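You operate a simulated robot arm through the tools that you are given. There is no shell and no other tool.

Carry out the task below with a simulated robot arm. There is one attempt and no reset: what you move stays moved.

TASK
Set the valve with the orange knob to 2 in the vice.
Fine: valve in the green pan afterwards, vice open.

The check looks at the end state, three seconds after you hand in, the way a careful person would. Anything else that was tipped, shoved, dropped, spilled or broken makes it a failure.

THE ROBOT
A 7-joint arm with a two-finger parallel gripper, fixed in place. Base frame: the origin is at the foot of the arm, x ahead of it, y to its left, z up; the work surface is at about z = 824. Units: mm, rad, N and s.
With the tool pointing down near the work surface it reaches from about 300 to 700 mm from the base axis. Its first joint turns from -1.152 to 1.152 rad. Payload 1.57 kg.
The tool frame sits at the grasp point between the pads (the TCP): z along the fingers, y along the line on which they close. The tips reach 30 mm beyond it. Largest opening 110 mm; finger width 24, thickness 12; the body of the gripper, 48 by 112 mm, starts 78 mm behind the TCP.
Orientation is that of the tool frame in the base frame, as a unit quaternion [w, x, y, z]. With the fingers straight down and closing along the base's y, the tool's x points along the base's -x, its y along +y and its z along -z.

THE INTERFACE
- The arm moves only by the tool arm_command. Its argument "targets" is a list of rows, each a list of 7 numbers: the gripper command, from -1 (fully open) to 1 (shut), values between in proportion, then the shift along the tool's x, y, z in mm, then the turn, a rotation vector about the tool's x, y, z in rad. In form: [[grip, x, y, z, ax, ay, az], ...]. A call has 1 to 20 rows; each row is the pose to reach, as a shift and turn from the pose commanded when the call began, along the tool's axes at that moment. Rows are played at 5 a second. More than 50 mm and 0.15 rad between two rows, or a gripper value outside its range, and nothing of the call is played. Where a pose cannot be reached the arm comes as near as it can. A force on the tool above 40 N (or 10 N above the force at the start of the call, whichever is more), or a blocked arm, ends the call early, and 0.2 s more pass. The fingers move at their own pace (about 108 mm/s each) and stop on an object; they squeeze with about 30 N. The grip force told is the motor's: it shows also when the fingers shut on nothing. Time passes only in rows, and 0.2 s behind the last, so rows that repeat a pose let the fingers close. The reply holds the time, the measured pose of the TCP, the force on the tool along the base axes, the opening and the grip force, in the units named above and with some noise, with the torque about the TCP (base axes, N m) and any sound that the robot's microphone picked up, and new pictures: "views" is both (left out), scene, wrist or none.
- Cameras (640 x 400 px; columns grow to the right, rows downward): "scene" is fixed at [156.1, -384.5, 1410.2]; the picture's right is [0.86, -0.52, 0.00], its down [-0.26, -0.44, -0.86] and it looks along [0.44, 0.74, -0.51] (base axes); focal length 311 px, centre (320, 200). "wrist" rides on the gripper at [70, 16, -141] in the tool frame; the picture's right is [-0.23, 0.97, 0.00], its down [-0.86, -0.20, -0.48] and it looks along [-0.47, -0.11, 0.88] (tool axes); focal length 222 px, centre (320, 200).
- measure_at(camera, pixels): for up to 12 pixels [column, row] of the newest picture of that camera ("zoom" is the newest enlarged one), the place [x, y, z] in the base frame of the surface seen there, good to about 2 mm. No time passes.
- close_up(camera, box): a new picture of the part [left, top, right, bottom] of that camera's present view, enlarged. No time passes.
- job_done(): hands the job in; it is judged then, once.

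Unless the task says otherwise, let go and move clear before handing in.

The tools are called after "Request:" by a JSON object that holds its "name" and its "arguments". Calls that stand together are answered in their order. arm_command: Moves the arm, as the interface text tells. Its arguments: {"type":"object","properties":{"targets":{"type":"array"},"views":{"type":"string","enum":["both","scene","wrist","none"]}},"required":["targets"]} The other tools are called the same way: measure_at (camera, pixels) gives the place of the surface under pixels of a picture; close_up (camera, box) takes an enlarged picture of a part of a camera's view; job_done () hands the job in.

At the start:

```text
time_s: 0.0
ee_pos: [374.0, 207.2, 1245.1]
tcp_rot: [0.001, -0.001, 1.0, 0.0]
wrist_force: [-0.2, 0.2, 0.0]
ft_torque: [-0.02, 0.0, 0.02]
gripper_width: 110.1
gripper_force: 0.0
```

scene: 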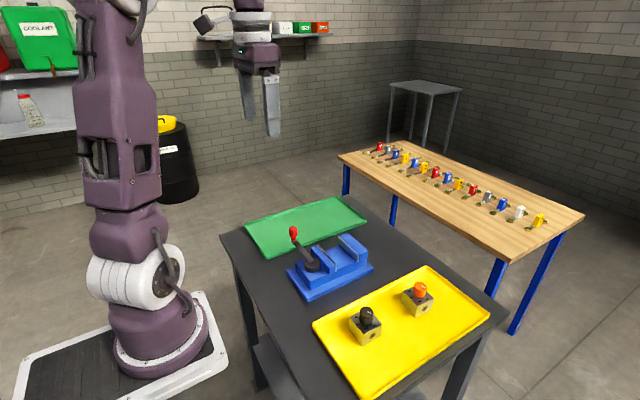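
wrist: 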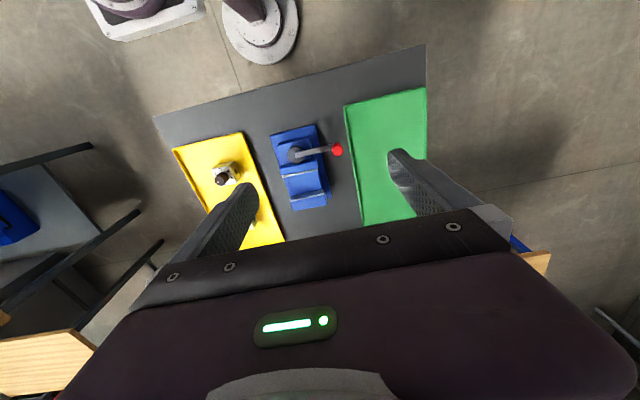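

The scene shows a yellow tray with two valves (black knob around [366,318], orange knob around [419,292]), a blue vice with a red-tipped lever at [293,232], and a green pan. I'll zoom in on the valves and the vice to see the details.

Request:
{"name": "close_up", "arguments": {"camera": "scene", "box": [340, 260, 460, 350]}}

Request:
{"name": "close_up", "arguments": {"camera": "scene", "box": [270, 210, 390, 310]}}

Request:
{"name": "close_up", "arguments": {"camera": "wrist", "box": [160, 60, 440, 250]}}

Request:
{"name": "measure_at", "arguments": {"camera": "scene", "pixels": [[366, 318], [419, 287], [420, 300], [366, 335], [293, 232], [312, 262], [325, 258], [350, 243], [345, 265], [330, 285], [300, 225], [400, 340]]}}

```text
4.44 times, centred on (400, 305) of scene
```

zoom: 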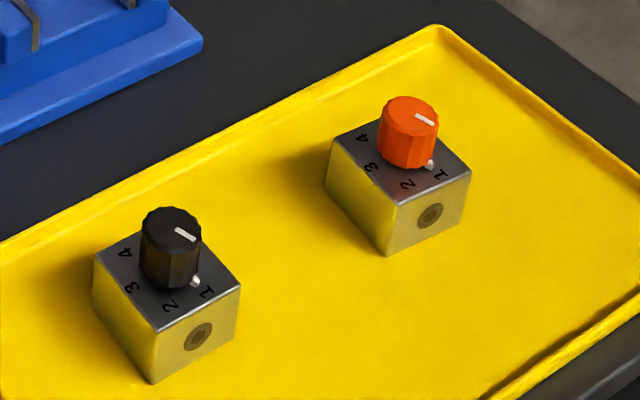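

```text
4.00 times, centred on (330, 260) of scene
```

zoom: 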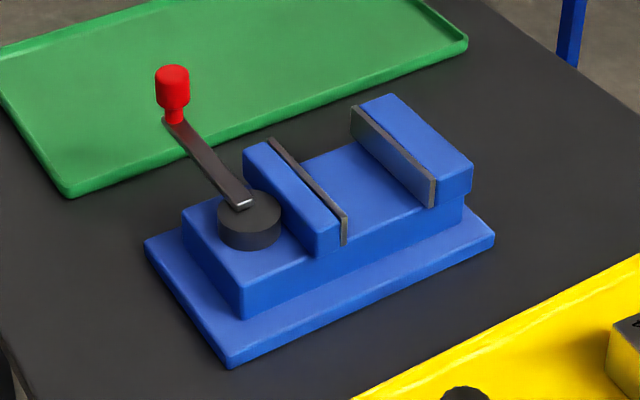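

```text
2.11 times, centred on (300, 155) of wrist
```

zoom: 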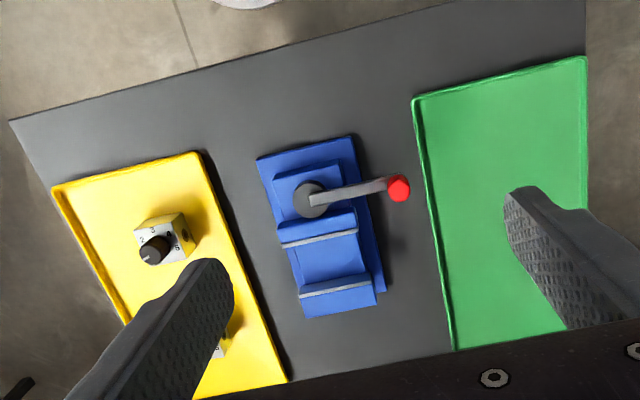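

```text
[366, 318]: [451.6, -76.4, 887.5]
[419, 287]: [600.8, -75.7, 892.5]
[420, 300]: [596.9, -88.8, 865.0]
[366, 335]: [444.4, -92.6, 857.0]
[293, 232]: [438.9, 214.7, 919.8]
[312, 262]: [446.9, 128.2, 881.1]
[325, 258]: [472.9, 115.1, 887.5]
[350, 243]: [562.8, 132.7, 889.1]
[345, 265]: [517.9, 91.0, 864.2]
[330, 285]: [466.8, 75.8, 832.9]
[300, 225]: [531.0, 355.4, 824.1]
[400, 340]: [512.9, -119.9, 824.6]
```

The orange knob's pointer is at about 1 and the vice stands open, its gap running along x. I'll measure the geometry from zoomed pictures of the vice and the orange valve.

Request:
{"name": "close_up", "arguments": {"camera": "scene", "box": [270, 210, 390, 310]}}

Request:
{"name": "measure_at", "arguments": {"camera": "zoom", "pixels": [[172, 72], [172, 122], [240, 200], [250, 205], [270, 140], [345, 215], [355, 108], [435, 180], [335, 180], [390, 100], [470, 160], [250, 150]]}}

Request:
{"name": "measure_at", "arguments": {"camera": "zoom", "pixels": [[317, 245], [341, 240], [185, 212], [240, 315], [232, 365], [148, 242], [492, 238], [465, 200], [248, 240], [280, 215], [220, 215], [345, 245]]}}

```text
4.00 times, centred on (330, 260) of scene
```

zoom: 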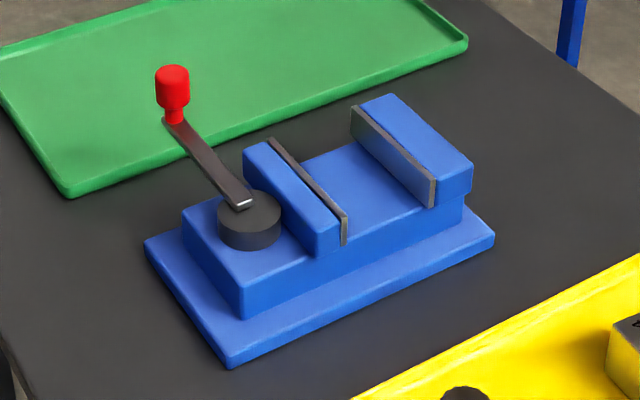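

```text
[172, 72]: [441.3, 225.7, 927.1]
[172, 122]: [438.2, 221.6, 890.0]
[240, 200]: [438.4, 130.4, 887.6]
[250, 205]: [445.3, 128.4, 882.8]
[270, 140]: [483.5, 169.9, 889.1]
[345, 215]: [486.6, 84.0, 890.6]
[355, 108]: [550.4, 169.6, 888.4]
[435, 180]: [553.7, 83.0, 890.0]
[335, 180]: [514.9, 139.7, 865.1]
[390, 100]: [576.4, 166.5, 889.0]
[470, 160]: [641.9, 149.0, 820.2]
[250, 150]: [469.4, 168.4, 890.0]
```

```text
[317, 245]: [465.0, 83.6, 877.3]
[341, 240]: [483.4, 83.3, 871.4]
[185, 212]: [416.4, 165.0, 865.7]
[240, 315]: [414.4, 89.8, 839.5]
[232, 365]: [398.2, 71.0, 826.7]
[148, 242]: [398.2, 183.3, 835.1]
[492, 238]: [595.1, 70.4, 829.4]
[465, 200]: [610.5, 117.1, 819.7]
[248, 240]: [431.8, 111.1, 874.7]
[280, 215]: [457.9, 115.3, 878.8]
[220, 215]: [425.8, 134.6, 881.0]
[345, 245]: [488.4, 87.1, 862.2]
```

The vice's jaw gap is x≈488 to 551, with its bed at z≈865 and its jaw tops at ≈890. The red grip sits at about (440, 222, 893–927). Next I'll measure the orange valve.

Request:
{"name": "close_up", "arguments": {"camera": "scene", "box": [390, 270, 450, 325]}}

```text
7.27 times, centred on (420, 298) of scene
```

zoom: 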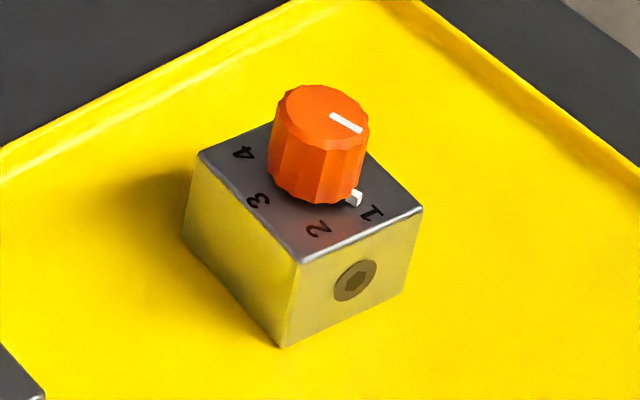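

Request:
{"name": "measure_at", "arguments": {"camera": "zoom", "pixels": [[322, 110], [347, 123], [355, 199], [372, 214], [318, 230], [258, 200], [243, 152], [301, 262], [421, 210], [198, 155], [285, 345], [275, 125]]}}

Request:
{"name": "measure_at", "arguments": {"camera": "zoom", "pixels": [[355, 280], [285, 95], [365, 120], [318, 140], [335, 120], [360, 133], [183, 235], [403, 290], [450, 330], [320, 88], [315, 170], [300, 195]]}}

```text
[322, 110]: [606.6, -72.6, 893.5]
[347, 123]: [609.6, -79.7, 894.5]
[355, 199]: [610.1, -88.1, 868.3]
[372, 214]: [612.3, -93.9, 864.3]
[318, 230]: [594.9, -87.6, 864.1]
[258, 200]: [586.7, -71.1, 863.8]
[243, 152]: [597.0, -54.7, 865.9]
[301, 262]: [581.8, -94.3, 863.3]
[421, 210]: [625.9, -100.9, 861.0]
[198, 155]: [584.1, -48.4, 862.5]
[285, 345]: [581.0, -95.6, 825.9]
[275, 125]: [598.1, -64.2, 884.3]
```

```text
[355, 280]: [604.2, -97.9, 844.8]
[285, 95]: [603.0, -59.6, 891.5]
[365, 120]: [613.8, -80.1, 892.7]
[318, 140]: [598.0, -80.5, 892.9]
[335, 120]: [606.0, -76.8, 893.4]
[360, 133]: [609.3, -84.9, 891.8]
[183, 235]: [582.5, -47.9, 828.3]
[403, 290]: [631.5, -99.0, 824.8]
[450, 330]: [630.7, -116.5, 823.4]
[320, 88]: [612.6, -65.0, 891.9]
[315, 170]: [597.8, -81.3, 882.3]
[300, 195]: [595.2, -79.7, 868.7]
```

The orange valve body is about 46×46×39 mm, centred near (605, −72) with its edges close to the base axes. The knob tops out at 893 and points to 1, and 2 is about 58° clockwise seen from above. Before moving, I'll measure the green pan and the tray rims.

Request:
{"name": "measure_at", "arguments": {"camera": "scene", "pixels": [[247, 222], [265, 253], [364, 219], [344, 199], [300, 225], [290, 228], [320, 215], [330, 220], [435, 268], [316, 325], [487, 312], [362, 390]]}}

Request:
{"name": "close_up", "arguments": {"camera": "scene", "box": [220, 180, 380, 280]}}

```text
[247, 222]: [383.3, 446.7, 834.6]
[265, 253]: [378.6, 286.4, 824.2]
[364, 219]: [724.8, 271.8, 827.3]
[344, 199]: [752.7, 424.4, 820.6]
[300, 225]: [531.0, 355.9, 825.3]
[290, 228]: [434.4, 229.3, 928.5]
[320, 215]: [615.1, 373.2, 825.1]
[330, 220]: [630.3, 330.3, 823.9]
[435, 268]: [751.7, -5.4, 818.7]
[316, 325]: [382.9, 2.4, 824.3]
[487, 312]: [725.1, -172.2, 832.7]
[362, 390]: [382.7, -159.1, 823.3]
```

```text
4.00 times, centred on (300, 230) of scene
```

zoom: 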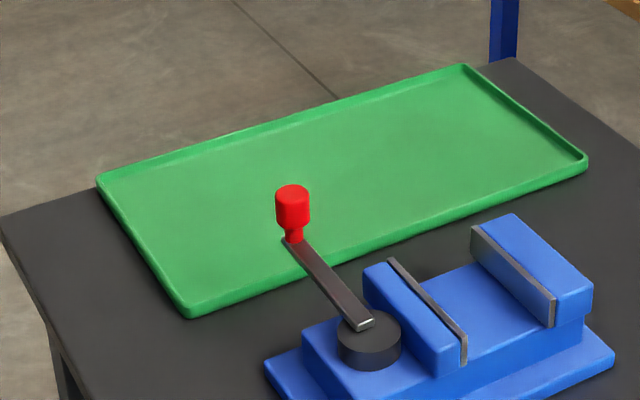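

The green pan is empty, with its interior at about x 385–720, y 290–440. I'll move over the orange valve with the gripper open and stay well above everything.

Request:
{"name": "arm_command", "arguments": {"targets": [[-1, -23.1, -27.9, 25.5, 0, 0, 0], [-1, -46.2, -55.8, 51, 0, 0, 0], [-1, -69.3, -83.7, 76.5, 0, 0, 0], [-1, -92.4, -111.6, 102, 0, 0, 0], [-1, -115.5, -139.5, 127.5, 0, 0, 0], [-1, -138.6, -167.4, 153, 0, 0, 0], [-1, -161.7, -195.3, 178.5, 0, 0, 0], [-1, -184.8, -223.2, 204, 0, 0, 0], [-1, -207.9, -251.1, 229.5, 0, 0, 0], [-1, -231, -279, 255, 0, 0, 0], [-1, -231, -279, 255, 0, 0, 0]]}}

```text
time_s: 2.4
ee_pos: [604.7, -75.1, 988.1]
tcp_rot: [0.0, 0.001, 1.0, 0.0]
wrist_force: [-0.3, 0.4, 0.7]
ft_torque: [0.02, 0.01, 0.02]
gripper_width: 110.0
gripper_force: 0.1
```

scene: 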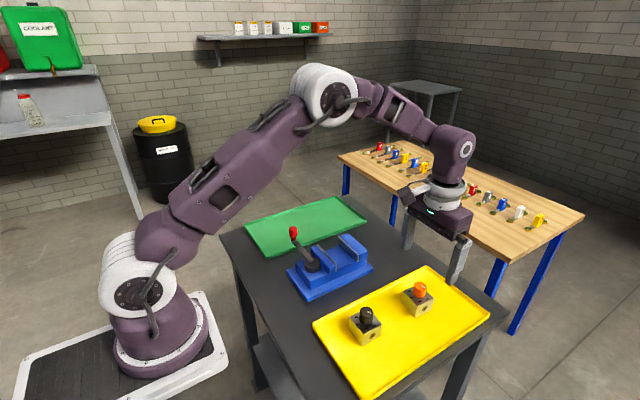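
wrist: 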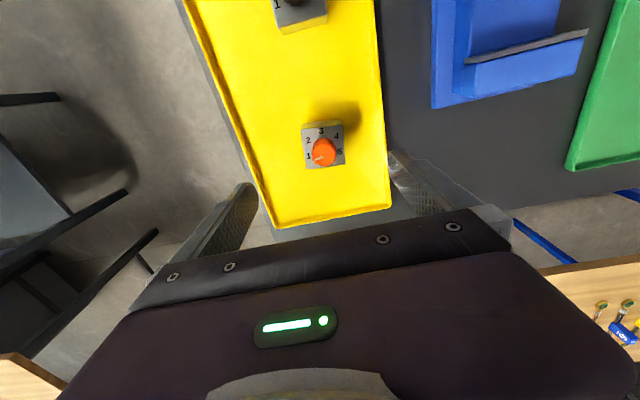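

The wrist picture shows the orange valve near [323,148], with marks 1 to 5 around the knob. I'll zoom in to refine its centre and yaw.

Request:
{"name": "close_up", "arguments": {"camera": "wrist", "box": [285, 110, 365, 180]}}

```text
5.71 times, centred on (325, 145) of wrist
```

zoom: 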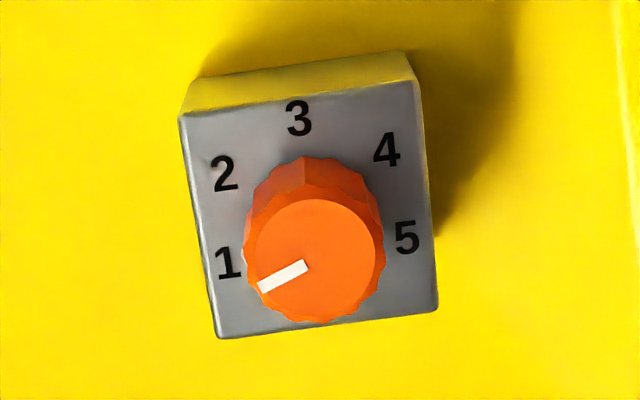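

Request:
{"name": "measure_at", "arguments": {"camera": "zoom", "pixels": [[181, 116], [412, 82], [218, 336], [436, 310], [228, 263], [222, 175], [298, 118], [387, 150], [406, 238], [313, 262], [268, 285], [300, 265]]}}

Request:
{"name": "measure_at", "arguments": {"camera": "zoom", "pixels": [[313, 200], [313, 322], [250, 262], [380, 262], [300, 165], [190, 105], [402, 58], [437, 200], [205, 225], [425, 200], [300, 95], [330, 320]]}}

```text
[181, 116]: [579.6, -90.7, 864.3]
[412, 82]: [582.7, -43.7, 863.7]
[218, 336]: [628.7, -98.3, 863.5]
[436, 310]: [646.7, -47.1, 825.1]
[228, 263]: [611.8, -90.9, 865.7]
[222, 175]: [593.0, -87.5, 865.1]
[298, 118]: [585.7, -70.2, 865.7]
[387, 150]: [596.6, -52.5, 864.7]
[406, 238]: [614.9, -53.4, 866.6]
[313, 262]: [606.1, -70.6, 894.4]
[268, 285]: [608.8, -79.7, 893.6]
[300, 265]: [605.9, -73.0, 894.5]
```

```text
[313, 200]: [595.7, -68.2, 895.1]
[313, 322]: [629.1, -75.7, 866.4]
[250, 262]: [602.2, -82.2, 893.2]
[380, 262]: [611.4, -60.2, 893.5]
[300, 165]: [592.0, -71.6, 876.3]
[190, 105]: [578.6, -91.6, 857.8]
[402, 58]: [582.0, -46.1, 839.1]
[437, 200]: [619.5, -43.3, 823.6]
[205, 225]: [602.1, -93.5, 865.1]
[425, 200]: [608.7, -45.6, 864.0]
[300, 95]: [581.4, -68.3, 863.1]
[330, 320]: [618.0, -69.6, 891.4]
```

The valve's centre is about (606, −71) and its yaw is about −4.5°. The marks are about 55° apart and the pointer is on 1. I'll line up in yaw and position, and come down part way with the fingers at about 80 mm.

Request:
{"name": "arm_command", "arguments": {"targets": [[-0.45, -1, 3.8, 0, 0, 0, 0.08], [-0.45, -1, 3.8, 20, 0, 0, 0.08], [-0.45, -1, 3.8, 40, 0, 0, 0.08], [-0.45, -1, 3.8, 58, 0, 0, 0.08], [-0.45, -1, 3.8, 58, 0, 0, 0.08], [-0.45, -1, 3.8, 58, 0, 0, 0.08]]}}

```text
time_s: 3.8
ee_pos: [605.1, -71.8, 932.0]
tcp_rot: [0.0, 0.039, 0.999, 0.0]
wrist_force: [-0.2, 0.7, 0.0]
ft_torque: [-0.01, 0.01, 0.02]
gripper_width: 80.1
gripper_force: 0.1
```

scene: 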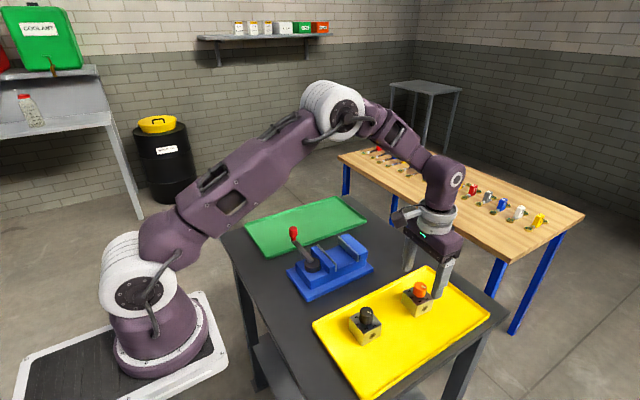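
wrist: 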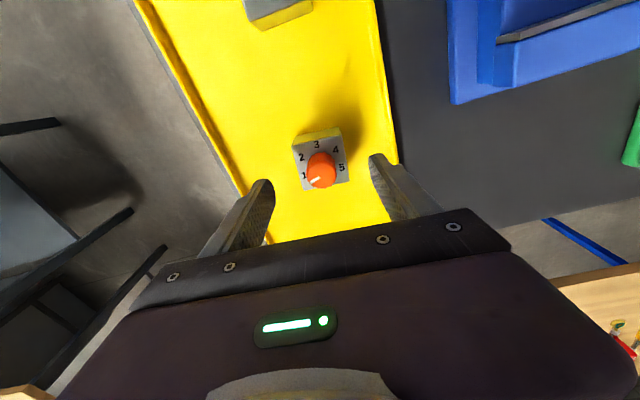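

Request:
{"name": "close_up", "arguments": {"camera": "wrist", "box": [280, 120, 360, 200]}}

```text
5.00 times, centred on (320, 160) of wrist
```

zoom: 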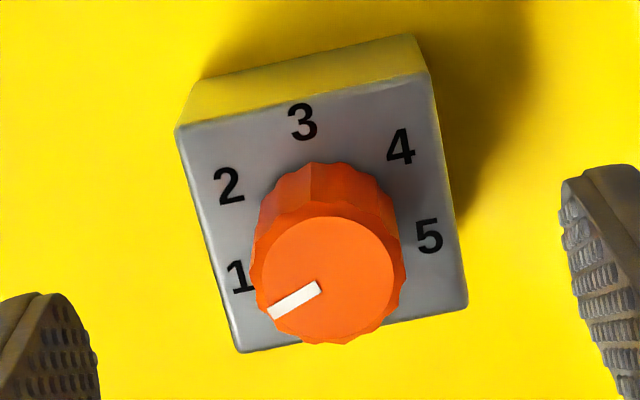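

Request:
{"name": "measure_at", "arguments": {"camera": "zoom", "pixels": [[180, 128], [428, 74], [238, 345], [462, 303], [205, 240], [440, 185], [300, 102], [350, 330], [328, 280], [240, 275], [430, 237], [302, 122]]}}

```text
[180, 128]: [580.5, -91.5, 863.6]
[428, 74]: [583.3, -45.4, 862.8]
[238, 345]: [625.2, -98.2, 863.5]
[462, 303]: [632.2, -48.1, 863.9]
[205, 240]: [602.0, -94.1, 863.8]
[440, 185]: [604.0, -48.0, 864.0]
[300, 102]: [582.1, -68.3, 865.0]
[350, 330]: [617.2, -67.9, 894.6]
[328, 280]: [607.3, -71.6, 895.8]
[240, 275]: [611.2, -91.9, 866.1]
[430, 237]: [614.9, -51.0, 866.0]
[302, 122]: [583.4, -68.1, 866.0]
```

The valve's centre (≈605, −71) lines up with the TCP, and its yaw is within about 1° of the gripper's. I'll go straight down to z≈860, which puts the tips about 5 mm above the tray, and leave the fingers open for now.

Request:
{"name": "arm_command", "arguments": {"targets": [[-0.45, 0, 0.8, 18, 0, 0, 0.015], [-0.45, 0, 0.8, 36, 0, 0, 0.015], [-0.45, 0, 0.8, 54, 0, 0, 0.015], [-0.45, 0, 0.8, 64, 0, 0, 0.015], [-0.45, 0, 0.8, 71, 0, 0, 0.015], [-0.45, 0, 0.8, 71, 0, 0, 0.015]]}}

```text
time_s: 5.2
ee_pos: [605.4, -68.7, 859.5]
tcp_rot: [0.0, 0.047, 0.999, 0.0]
wrist_force: [-0.6, 0.2, 0.8]
ft_torque: [-0.01, 0.0, 0.02]
gripper_width: 80.0
gripper_force: 0.1
```

scene: 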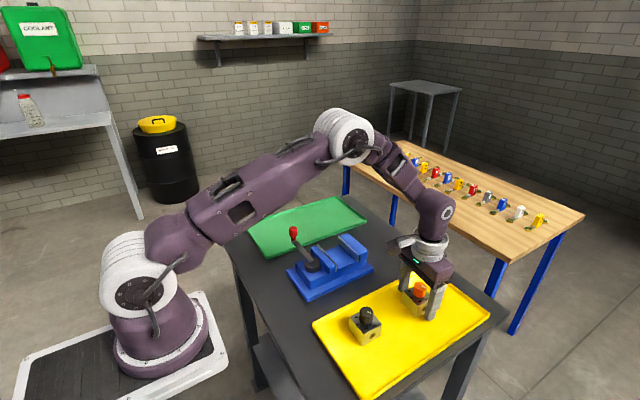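
wrist: 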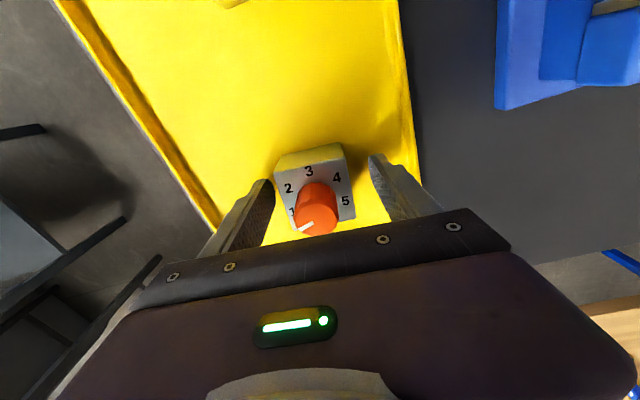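

The fingers straddle the body in the wrist picture and there's no contact force. I'll close on the body.

Request:
{"name": "arm_command", "arguments": {"targets": [[-0.3, 0, -1, 0, 0, 0, 0], [-0.1, 0, -1, 0, 0, 0, 0], [0.1, 0, -1, 0, 0, 0, 0], [0.3, 0, -1, 0, 0, 0, 0], [0.6, 0, -1, 0, 0, 0, 0], [1, 0, -1, 0, 0, 0, 0], [1, 0, -1, 0, 0, 0, 0]]}}

```text
time_s: 6.8
ee_pos: [606.1, -69.6, 859.7]
tcp_rot: [0.0, 0.047, 0.999, 0.0]
wrist_force: [-1.3, -1.7, 0.1]
ft_torque: [-0.04, 0.0, -0.01]
gripper_width: 49.7
gripper_force: 29.2
```

scene: 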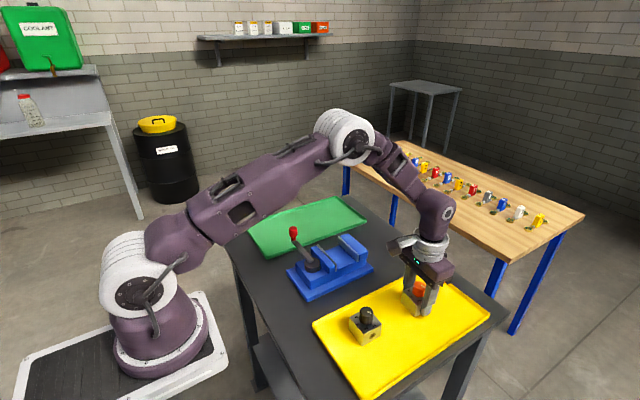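
wrist: 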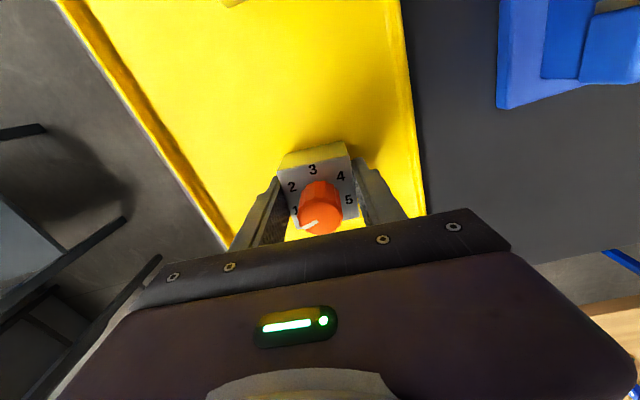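

The grip holds the body (width 49.7, force 29 N). I'll lift it 105 mm straight up and check that it comes along.

Request:
{"name": "arm_command", "arguments": {"targets": [[1, 0, 0, -5, 0, 0, 0], [1, 0, 0, -15, 0, 0, 0], [1, 0, 0, -35, 0, 0, 0], [1, 0, 0, -60, 0, 0, 0], [1, 0, 0, -85, 0, 0, 0], [1, 0, 0, -105, 0, 0, 0], [1, 0, 0, -105, 0, 0, 0]]}}

```text
time_s: 8.4
ee_pos: [606.4, -70.1, 964.9]
tcp_rot: [0.0, 0.048, 0.999, 0.0]
wrist_force: [-0.8, 0.8, -2.4]
ft_torque: [0.0, 0.01, 0.01]
gripper_width: 49.6
gripper_force: 29.7
```

scene: 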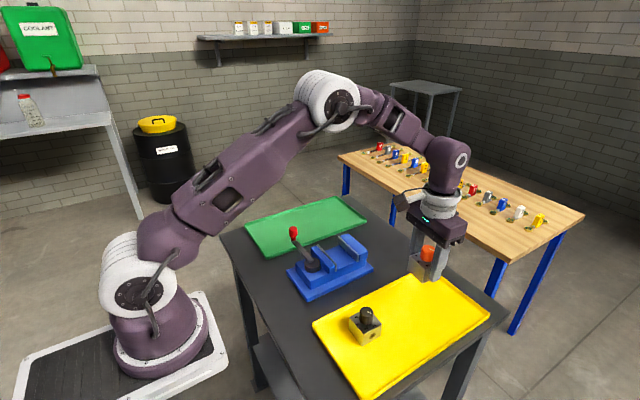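
wrist: 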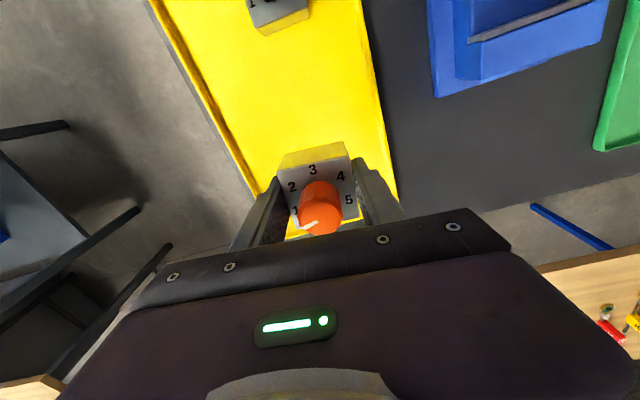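

The valve is held (2.4 N of weight, width unchanged). I'll carry it level over the vice gap at about (520, 127), turning the yaw back to zero.

Request:
{"name": "arm_command", "arguments": {"targets": [[1, 15, 26.8, 0, 0, 0, -0.014], [1, 30, 53.7, 0, 0, 0, -0.028], [1, 45, 80.5, 0, 0, 0, -0.042], [1, 60, 107.4, 0, 0, 0, -0.056], [1, 75, 134.2, 0, 0, 0, -0.07], [1, 90, 161, 0, 0, 0, -0.084], [1, 105, 188, 0, 0, 0, -0.096], [1, 105, 188, 0, 0, 0, -0.096], [1, 105, 188, 0, 0, 0, -0.096]]}}

```text
time_s: 10.4
ee_pos: [518.9, 127.4, 966.9]
tcp_rot: [0.0, -0.001, 1.0, 0.0]
wrist_force: [-1.4, 0.6, -2.9]
ft_torque: [0.03, 0.01, 0.03]
gripper_width: 49.9
gripper_force: 30.0
```

scene: 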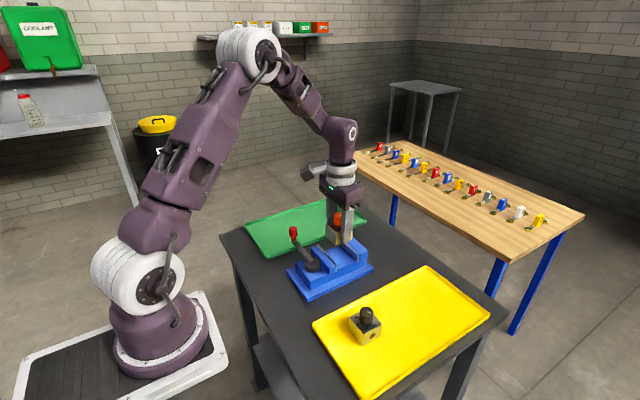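
wrist: 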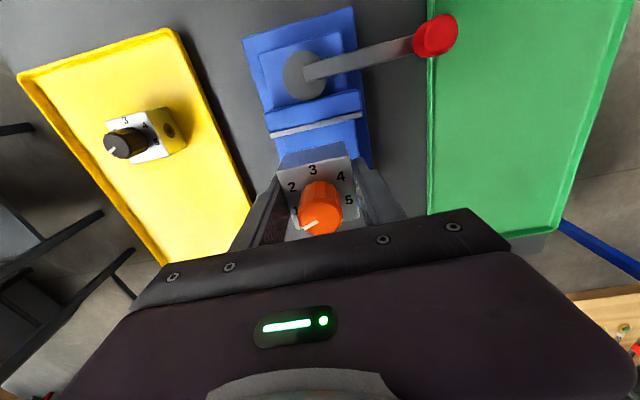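

The valve now hangs over the gap. I'll zoom in from both cameras to check the jaw yaw and clearances before lowering.

Request:
{"name": "close_up", "arguments": {"camera": "wrist", "box": [230, 0, 390, 180]}}

Request:
{"name": "measure_at", "arguments": {"camera": "zoom", "pixels": [[160, 285], [470, 240], [167, 303], [475, 258], [130, 90], [420, 20], [340, 165], [300, 190]]}}

Request:
{"name": "close_up", "arguments": {"camera": "scene", "box": [270, 190, 390, 300]}}

```text
2.22 times, centred on (310, 90) of wrist
```

zoom: 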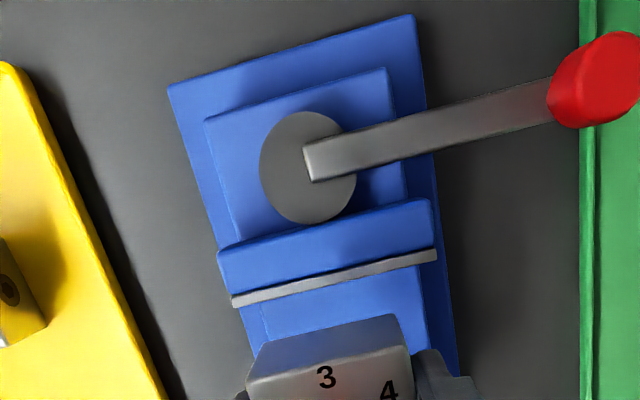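

```text
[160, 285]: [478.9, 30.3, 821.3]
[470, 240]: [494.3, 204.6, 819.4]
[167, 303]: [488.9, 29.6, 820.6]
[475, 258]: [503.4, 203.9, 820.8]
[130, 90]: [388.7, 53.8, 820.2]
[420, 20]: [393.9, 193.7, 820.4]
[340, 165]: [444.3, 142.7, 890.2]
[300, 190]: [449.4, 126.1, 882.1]
```

```text
3.64 times, centred on (330, 245) of scene
```

zoom: 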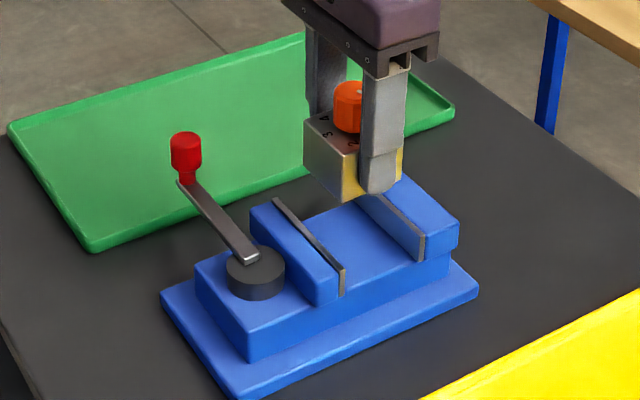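

Request:
{"name": "measure_at", "arguments": {"camera": "wrist", "pixels": [[274, 134], [359, 115], [317, 124.5], [270, 114], [355, 93], [263, 57], [337, 33], [307, 143], [262, 70], [273, 106], [345, 75], [444, 35]]}}

Request:
{"name": "measure_at", "arguments": {"camera": "zoom", "pixels": [[340, 270], [345, 275], [275, 202], [420, 235], [424, 240], [370, 200], [343, 290], [422, 255], [340, 195], [305, 165], [402, 170], [365, 195]]}}

```text
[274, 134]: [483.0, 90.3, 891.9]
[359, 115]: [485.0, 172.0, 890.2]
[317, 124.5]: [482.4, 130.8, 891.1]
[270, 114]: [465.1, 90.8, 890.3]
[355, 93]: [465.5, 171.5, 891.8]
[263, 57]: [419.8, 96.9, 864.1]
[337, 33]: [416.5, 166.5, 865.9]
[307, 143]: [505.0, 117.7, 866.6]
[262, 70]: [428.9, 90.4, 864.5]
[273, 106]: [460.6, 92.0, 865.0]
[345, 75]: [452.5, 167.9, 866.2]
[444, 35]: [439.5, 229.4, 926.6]
```

```text
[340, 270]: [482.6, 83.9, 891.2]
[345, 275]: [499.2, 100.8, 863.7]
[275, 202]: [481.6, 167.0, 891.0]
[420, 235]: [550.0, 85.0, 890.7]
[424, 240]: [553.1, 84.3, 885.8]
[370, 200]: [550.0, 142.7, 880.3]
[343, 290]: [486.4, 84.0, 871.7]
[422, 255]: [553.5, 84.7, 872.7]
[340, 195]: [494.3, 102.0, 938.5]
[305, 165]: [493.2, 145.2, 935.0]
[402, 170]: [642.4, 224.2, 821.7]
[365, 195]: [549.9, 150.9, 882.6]
```

The gap runs x≈487–550, and the valve hangs at about 494–543, centred and square. I'll lower it most of the way, to about 5 mm above the bed.

Request:
{"name": "arm_command", "arguments": {"targets": [[1, 0, 0, 15, 0, 0, 0], [1, 0, 0, 30, 0, 0, 0], [1, 0, 0, 42, 0, 0, 0], [1, 0, 0, 52, 0, 0, 0], [1, 0, 0, 60, 0, 0, 0], [1, 0, 0, 60, 0, 0, 0]]}}

Request:
{"name": "close_up", "arguments": {"camera": "scene", "box": [270, 190, 390, 300]}}

```text
time_s: 11.8
ee_pos: [518.4, 127.2, 906.9]
tcp_rot: [0.0, -0.001, 1.0, 0.0]
wrist_force: [-0.2, 0.1, -3.6]
ft_torque: [0.0, 0.02, -0.01]
gripper_width: 49.8
gripper_force: 30.3
```

scene: 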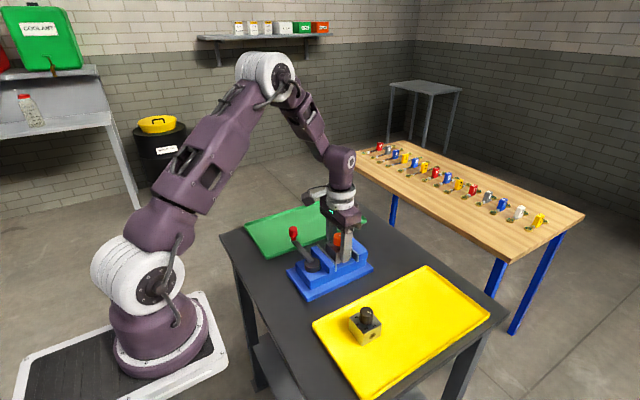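
wrist: 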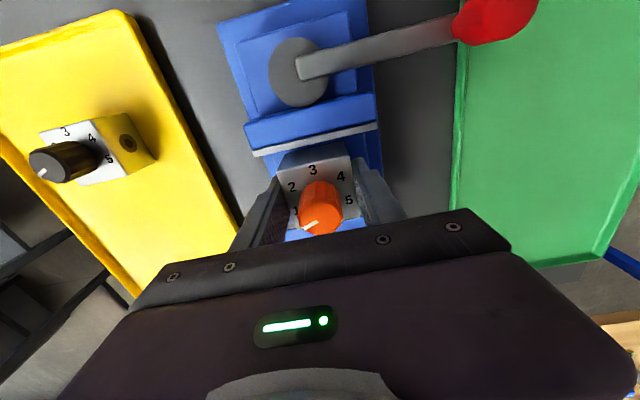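

```text
3.64 times, centred on (330, 245) of scene
```

zoom: 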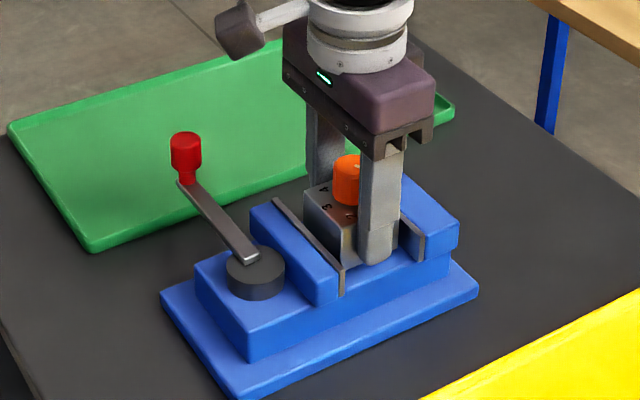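

The valve is between the jaws with clear gaps and no contact. I'll nudge it 3 mm toward the fixed jaw and then set it down slowly in 1 mm steps.

Request:
{"name": "arm_command", "arguments": {"targets": [[1, -3, 0, 0, 0, 0, 0], [1, -3, 0, 2, 0, 0, 0], [1, -3, 0, 4, 0, 0, 0], [1, -3, 0, 5, 0, 0, 0], [1, -3, 0, 6, 0, 0, 0], [1, -3, 0, 6.5, 0, 0, 0]], "views": "none"}}

```text
time_s: 13.2
ee_pos: [522.9, 127.1, 898.7]
tcp_rot: [0.002, -0.002, 1.0, 0.0]
wrist_force: [1.8, -3.5, 23.7]
ft_torque: [-0.14, -0.04, 0.01]
gripper_width: 50.1
gripper_force: 29.8
```

A 24 N upward reaction shows the valve is seated on the bed at TCP z≈899. I'll ease off 1 mm and open the fingers to about 72 mm.

Request:
{"name": "arm_command", "arguments": {"targets": [[1, 0, 0, -1, 0, 0, 0], [0.1, 0, 0, -1, 0, 0, 0], [0, 0, 0, -1, 0, 0, 0], [-0.15, 0, 0, -1, 0, 0, 0], [-0.3, 0, 0, -1, 0, 0, 0], [-0.3, 0, 0, -1, 0, 0, 0]]}}

Request:
{"name": "close_up", "arguments": {"camera": "scene", "box": [270, 190, 390, 300]}}

```text
time_s: 14.6
ee_pos: [521.6, 128.1, 899.5]
tcp_rot: [0.0, -0.001, 1.0, 0.0]
wrist_force: [0.2, 0.0, -1.2]
ft_torque: [0.01, -0.02, -0.02]
gripper_width: 71.6
gripper_force: 0.0
```

scene: 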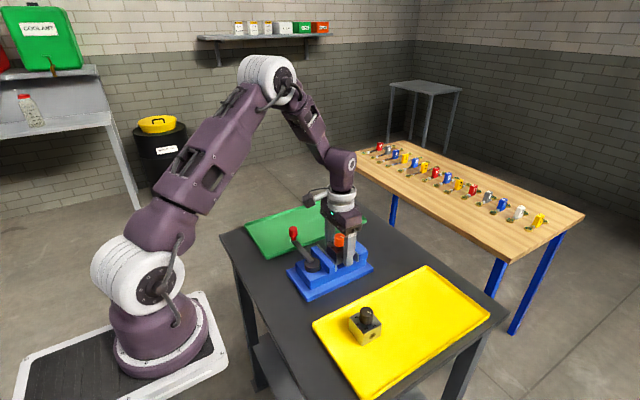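
wrist: 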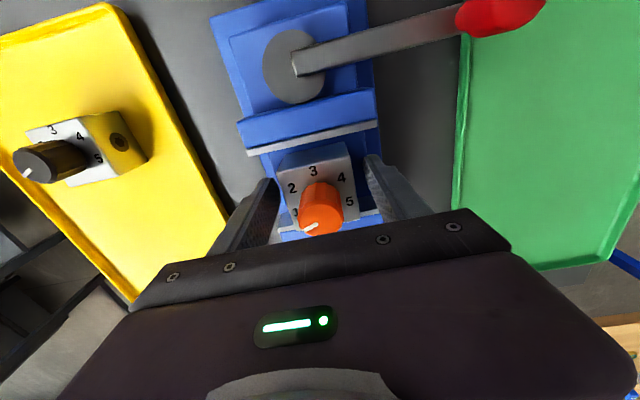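

```text
3.64 times, centred on (330, 245) of scene
```

zoom: 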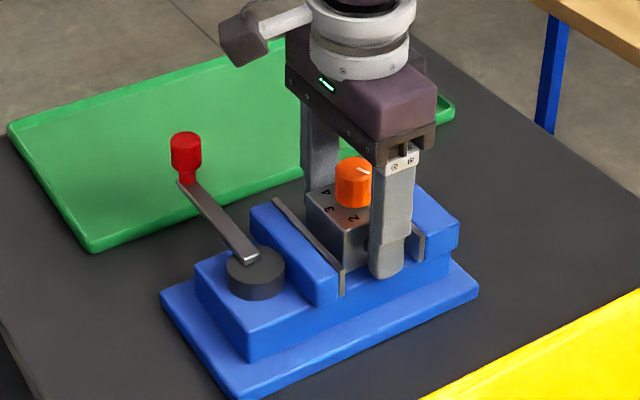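

The valve stands free in the open vice, the knob still on 1. I'll lift straight out and move over the red grip of the lever, turning the gripper 90° so the fingers can push it along its swing.

Request:
{"name": "arm_command", "arguments": {"targets": [[-0.3, 0, 0, -20, 0, 0, 0], [-0.3, 0, 0, -50, 0, 0, 0], [-0.3, 0, 0, -85, 0, 0, 0], [-0.3, 0, 0, -110, 0, 0, 0], [-0.3, 8, 9.5, -110, 0, 0, 0.14], [-0.3, 16, 19, -110, 0, 0, 0.28], [-0.3, 24, 28.5, -110, 0, 0, 0.42], [-0.3, 32, 38, -110, 0, 0, 0.56], [-0.3, 40, 47.5, -110, 0, 0, 0.7], [-0.3, 48, 57, -110, 0, 0, 0.84], [-0.3, 56, 66.5, -110, 0, 0, 0.98], [-0.3, 64, 76, -110, 0, 0, 1.12], [-0.3, 72, 85.5, -110, 0, 0, 1.26], [-0.3, 81, 96, -110, 0, 0, 1.4], [-0.3, 81, 96, -110, 0, 0, 1.54], [-0.3, 81, 96, -110, 0, 0, 1.57], [-0.3, 81, 96, -110, 0, 0, 1.57]]}}

Request:
{"name": "close_up", "arguments": {"camera": "scene", "box": [270, 190, 390, 300]}}

```text
time_s: 18.2
ee_pos: [441.7, 223.2, 1010.6]
tcp_rot: [0.0, 0.707, 0.707, 0.001]
wrist_force: [-0.5, -0.3, -0.6]
ft_torque: [0.02, 0.0, 0.01]
gripper_width: 71.4
gripper_force: 0.2
```

scene: 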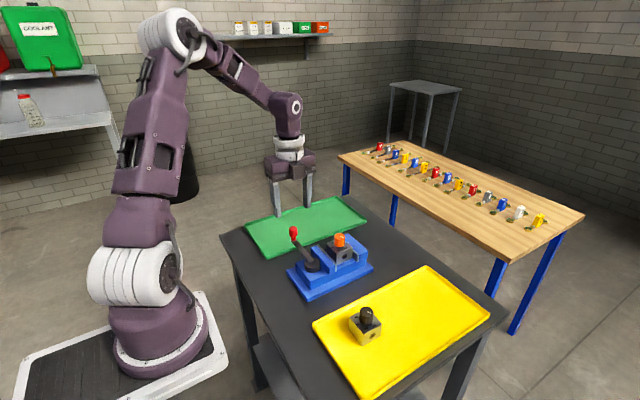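
wrist: 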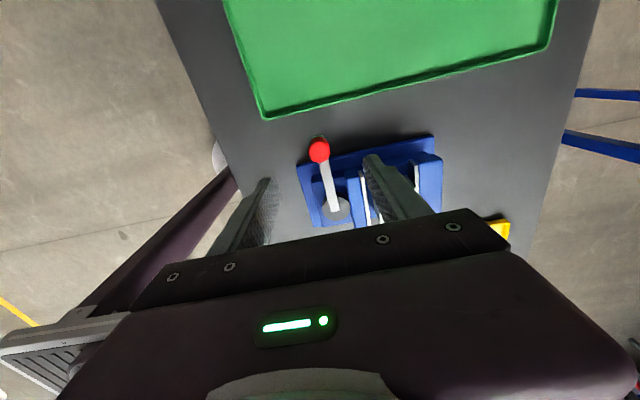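

```text
3.64 times, centred on (330, 245) of scene
```

zoom: 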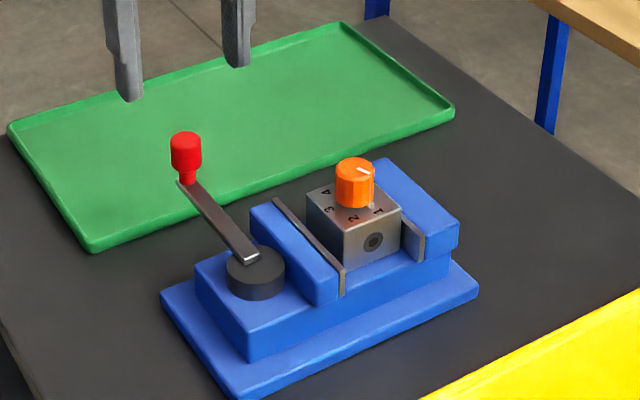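

The valve sits well in the vice. I'll measure the red grip from the wrist view ([319,150]) and the lever pivot before going down.

Request:
{"name": "close_up", "arguments": {"camera": "wrist", "box": [290, 120, 370, 230]}}

Request:
{"name": "measure_at", "arguments": {"camera": "wrist", "pixels": [[319, 150], [310, 150], [328, 150], [319, 141], [319, 159], [323, 170], [330, 195], [337, 209], [334, 210], [345, 205]]}}

Request:
{"name": "measure_at", "arguments": {"camera": "scene", "pixels": [[293, 229], [293, 235], [296, 232], [291, 232], [312, 264], [308, 262], [318, 265]]}}

```text
3.64 times, centred on (330, 175) of wrist
```

zoom: 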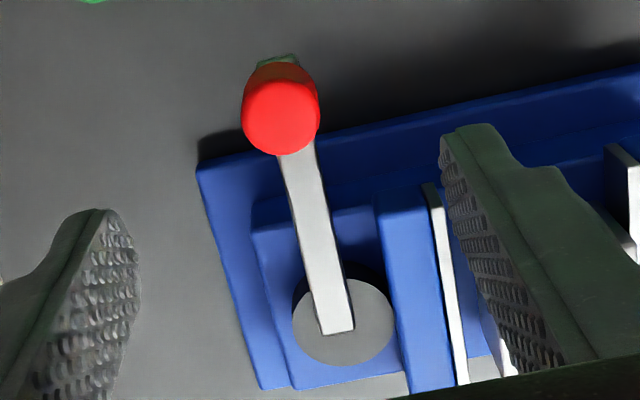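

```text
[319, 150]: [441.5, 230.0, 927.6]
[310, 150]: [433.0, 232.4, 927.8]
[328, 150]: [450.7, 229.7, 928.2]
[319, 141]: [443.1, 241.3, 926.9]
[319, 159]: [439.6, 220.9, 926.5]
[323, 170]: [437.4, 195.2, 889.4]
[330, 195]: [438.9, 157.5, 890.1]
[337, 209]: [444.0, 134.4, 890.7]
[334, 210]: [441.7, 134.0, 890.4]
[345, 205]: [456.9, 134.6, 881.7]
```

```text
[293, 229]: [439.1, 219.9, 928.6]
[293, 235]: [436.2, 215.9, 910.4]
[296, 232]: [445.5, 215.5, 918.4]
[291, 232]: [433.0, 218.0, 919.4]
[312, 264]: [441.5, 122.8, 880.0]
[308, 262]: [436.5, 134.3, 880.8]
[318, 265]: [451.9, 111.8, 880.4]
```

The red grip is centred near (441, 228) with its top at 928. The pivot is near (441, 127), giving a lever radius of about 101. I'll descend around the grip so the tips stay above the lever bar.

Request:
{"name": "arm_command", "arguments": {"targets": [[-0.3, 5, 0, 0, 0, 0, 0], [-0.3, 5, 0, 20, 0, 0, 0], [-0.3, 5, 0, 40, 0, 0, 0], [-0.3, 5, 0, 60, 0, 0, 0], [-0.3, 5, 0, 75, 0, 0, 0], [-0.3, 5, 0, 84, 0, 0, 0], [-0.3, 5, 0, 84, 0, 0, 0]]}}

Request:
{"name": "close_up", "arguments": {"camera": "scene", "box": [250, 170, 390, 300]}}

```text
time_s: 19.8
ee_pos: [442.1, 228.1, 926.0]
tcp_rot: [0.0, 0.706, 0.708, 0.0]
wrist_force: [1.5, -0.5, 0.2]
ft_torque: [-0.04, 0.04, 0.0]
gripper_width: 71.5
gripper_force: 0.0
```

scene: 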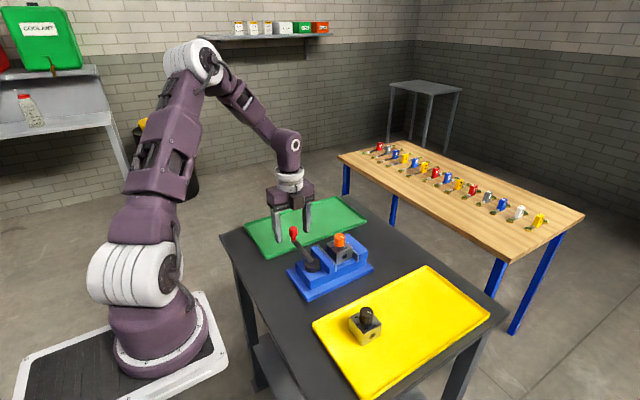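
wrist: 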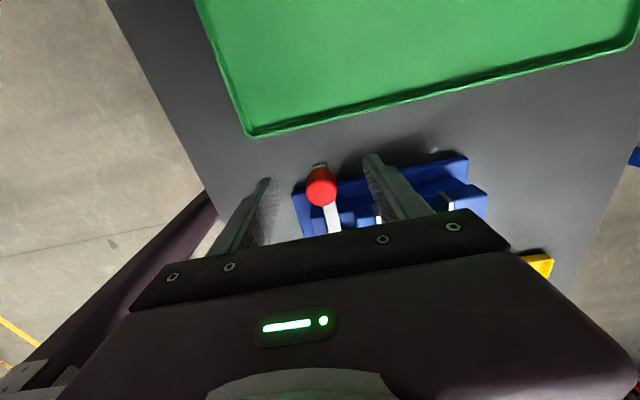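

```text
3.08 times, centred on (320, 235) of scene
```

zoom: 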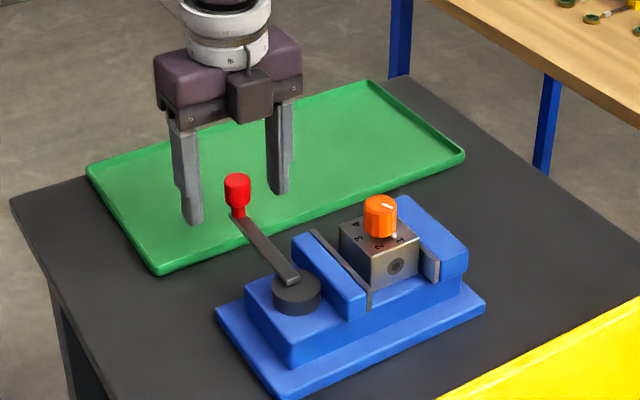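

The fingers straddle the red grip, with the TCP at (442, 228, 926). I'll close on it.

Request:
{"name": "arm_command", "arguments": {"targets": [[0, 0, 0, 0, 0, 0, 0], [0.3, 0, 0, 0, 0, 0, 0], [0.6, 0, 0, 0, 0, 0, 0], [0.8, 0, 0, 0, 0, 0, 0], [0.8, 0, 0, 0, 0, 0, 0]]}}

```text
time_s: 21.0
ee_pos: [441.6, 228.0, 926.9]
tcp_rot: [0.0, 0.706, 0.708, 0.0]
wrist_force: [5.0, -0.4, -1.5]
ft_torque: [0.19, -0.09, 0.25]
gripper_width: 22.9
gripper_force: 35.6
```

scene: 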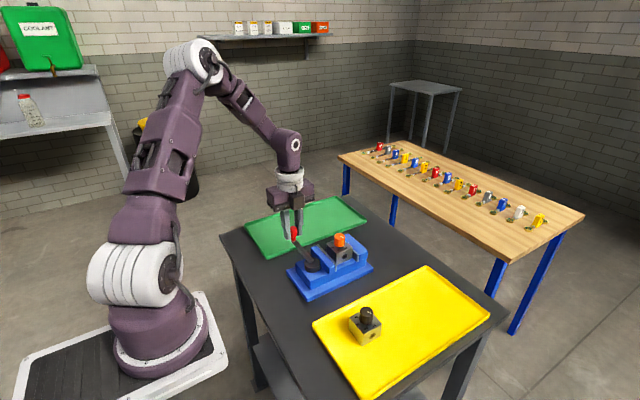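
wrist: 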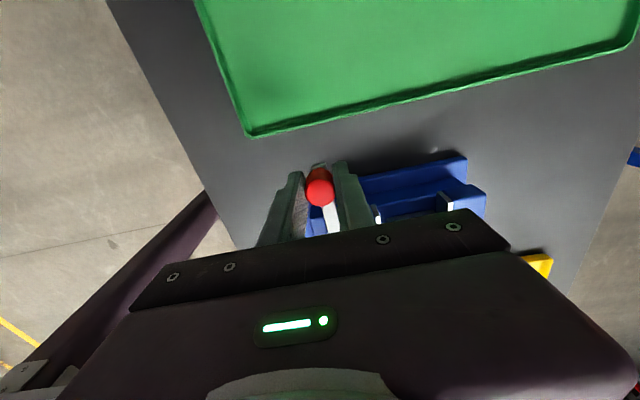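

The red grip is held (width 23). I'll try a small counter-clockwise swing (toward −x, away from the jaws) and watch the force and the moving jaw.

Request:
{"name": "arm_command", "arguments": {"targets": [[0.8, -0.1, -5, 0, 0, 0, -0.05], [0.8, -0.5, -10.1, 0, 0, 0, -0.1], [0.8, -1.1, -15.1, 0, 0, 0, -0.15], [0.8, -2, -20.1, 0, 0, 0, -0.2], [0.8, -2, -20.1, 0, 0, 0, -0.2]]}}

Request:
{"name": "close_up", "arguments": {"camera": "scene", "box": [250, 200, 390, 300]}}

```text
time_s: 22.2
ee_pos: [420.4, 226.0, 926.5]
tcp_rot: [0.001, 0.632, 0.775, 0.0]
wrist_force: [6.4, -0.6, 31.3]
ft_torque: [-0.04, -0.01, 0.14]
gripper_width: 22.7
gripper_force: 34.9
```

scene: 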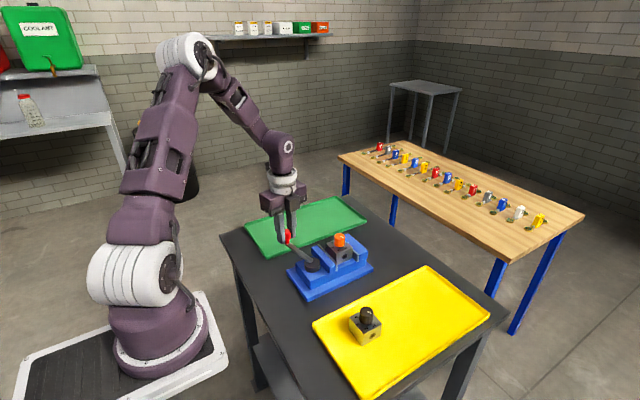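
wrist: 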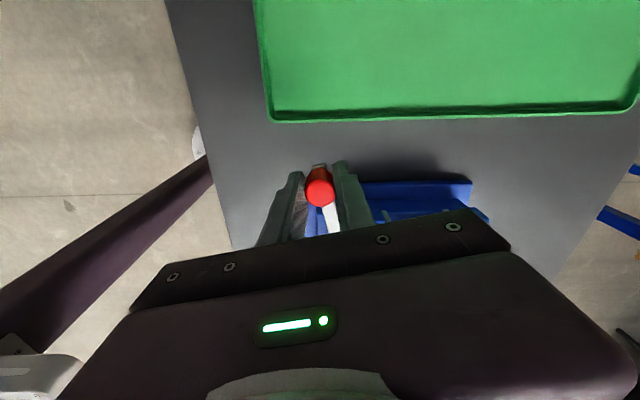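

```text
4.00 times, centred on (320, 250) of scene
```

zoom: 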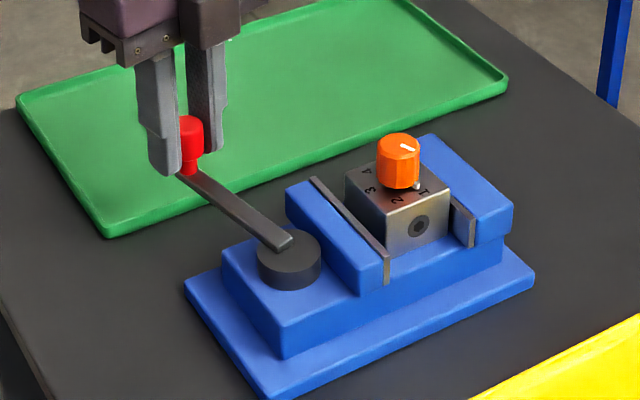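

The lever swings with only about 6 N sideways, but a 31 N vertical load has built up. I'll check whether the jaw has moved and lift about 1 mm to relieve the load.

Request:
{"name": "measure_at", "arguments": {"camera": "zoom", "pixels": [[382, 258], [386, 262], [388, 275], [316, 182], [470, 232], [285, 195], [370, 262], [455, 205]]}}

Request:
{"name": "arm_command", "arguments": {"targets": [[0.8, 0, 0, -0.6, 0, 0, 0], [0.8, 0, 0, -1.2, 0, 0, 0]], "views": "none"}}

```text
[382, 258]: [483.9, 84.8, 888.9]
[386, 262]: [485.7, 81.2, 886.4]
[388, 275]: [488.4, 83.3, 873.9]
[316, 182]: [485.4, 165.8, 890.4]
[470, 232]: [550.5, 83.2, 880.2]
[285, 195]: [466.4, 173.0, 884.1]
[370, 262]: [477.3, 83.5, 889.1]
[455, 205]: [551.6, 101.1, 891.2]
```

```text
time_s: 22.8
ee_pos: [421.4, 226.7, 927.1]
tcp_rot: [-0.002, 0.632, 0.775, 0.001]
wrist_force: [4.4, 8.0, 3.7]
ft_torque: [0.61, -0.3, 0.21]
gripper_width: 22.8
gripper_force: 35.2
```

The jaw may have closed about 1 mm, and lifting relieved the load. I'll continue the counter-clockwise swing by another 0.4 rad and re-measure the jaw.

Request:
{"name": "arm_command", "arguments": {"targets": [[0.8, -0.5, -10.1, 0, 0, 0, -0.1], [0.8, -2, -20.1, 0, 0, 0, -0.2], [0.8, -4.5, -29.9, 0, 0, 0, -0.3], [0.8, -8, -39.3, 0, 0, 0, -0.4], [0.8, -8, -39.3, 0, 0, 0, -0.4]]}}

Request:
{"name": "close_up", "arguments": {"camera": "scene", "box": [250, 200, 390, 300]}}

```text
time_s: 24.0
ee_pos: [383.1, 210.5, 925.8]
tcp_rot: [-0.001, 0.465, 0.885, -0.001]
wrist_force: [-4.4, 9.6, -29.1]
ft_torque: [0.33, -0.16, 0.02]
gripper_width: 22.8
gripper_force: 35.2
```

scene: 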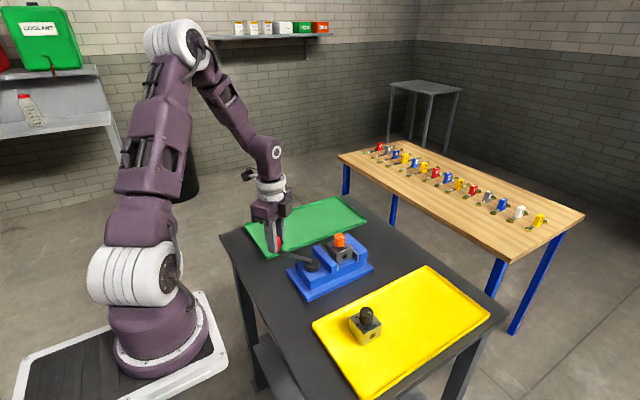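
wrist: 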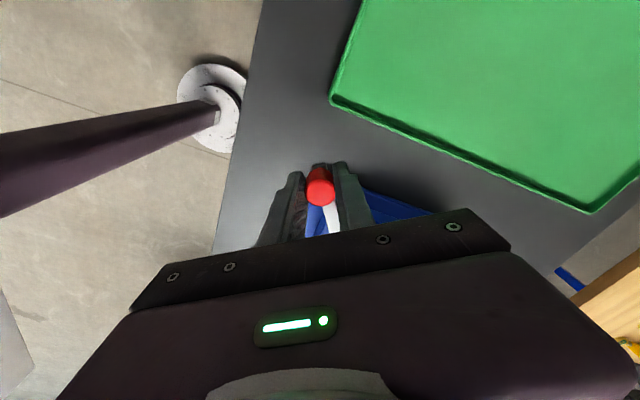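

```text
4.00 times, centred on (320, 250) of scene
```

zoom: 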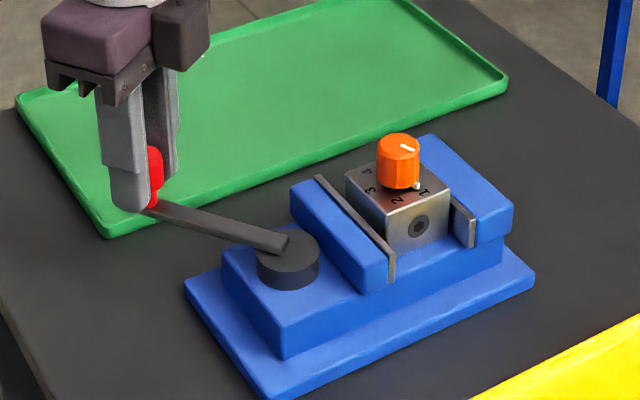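

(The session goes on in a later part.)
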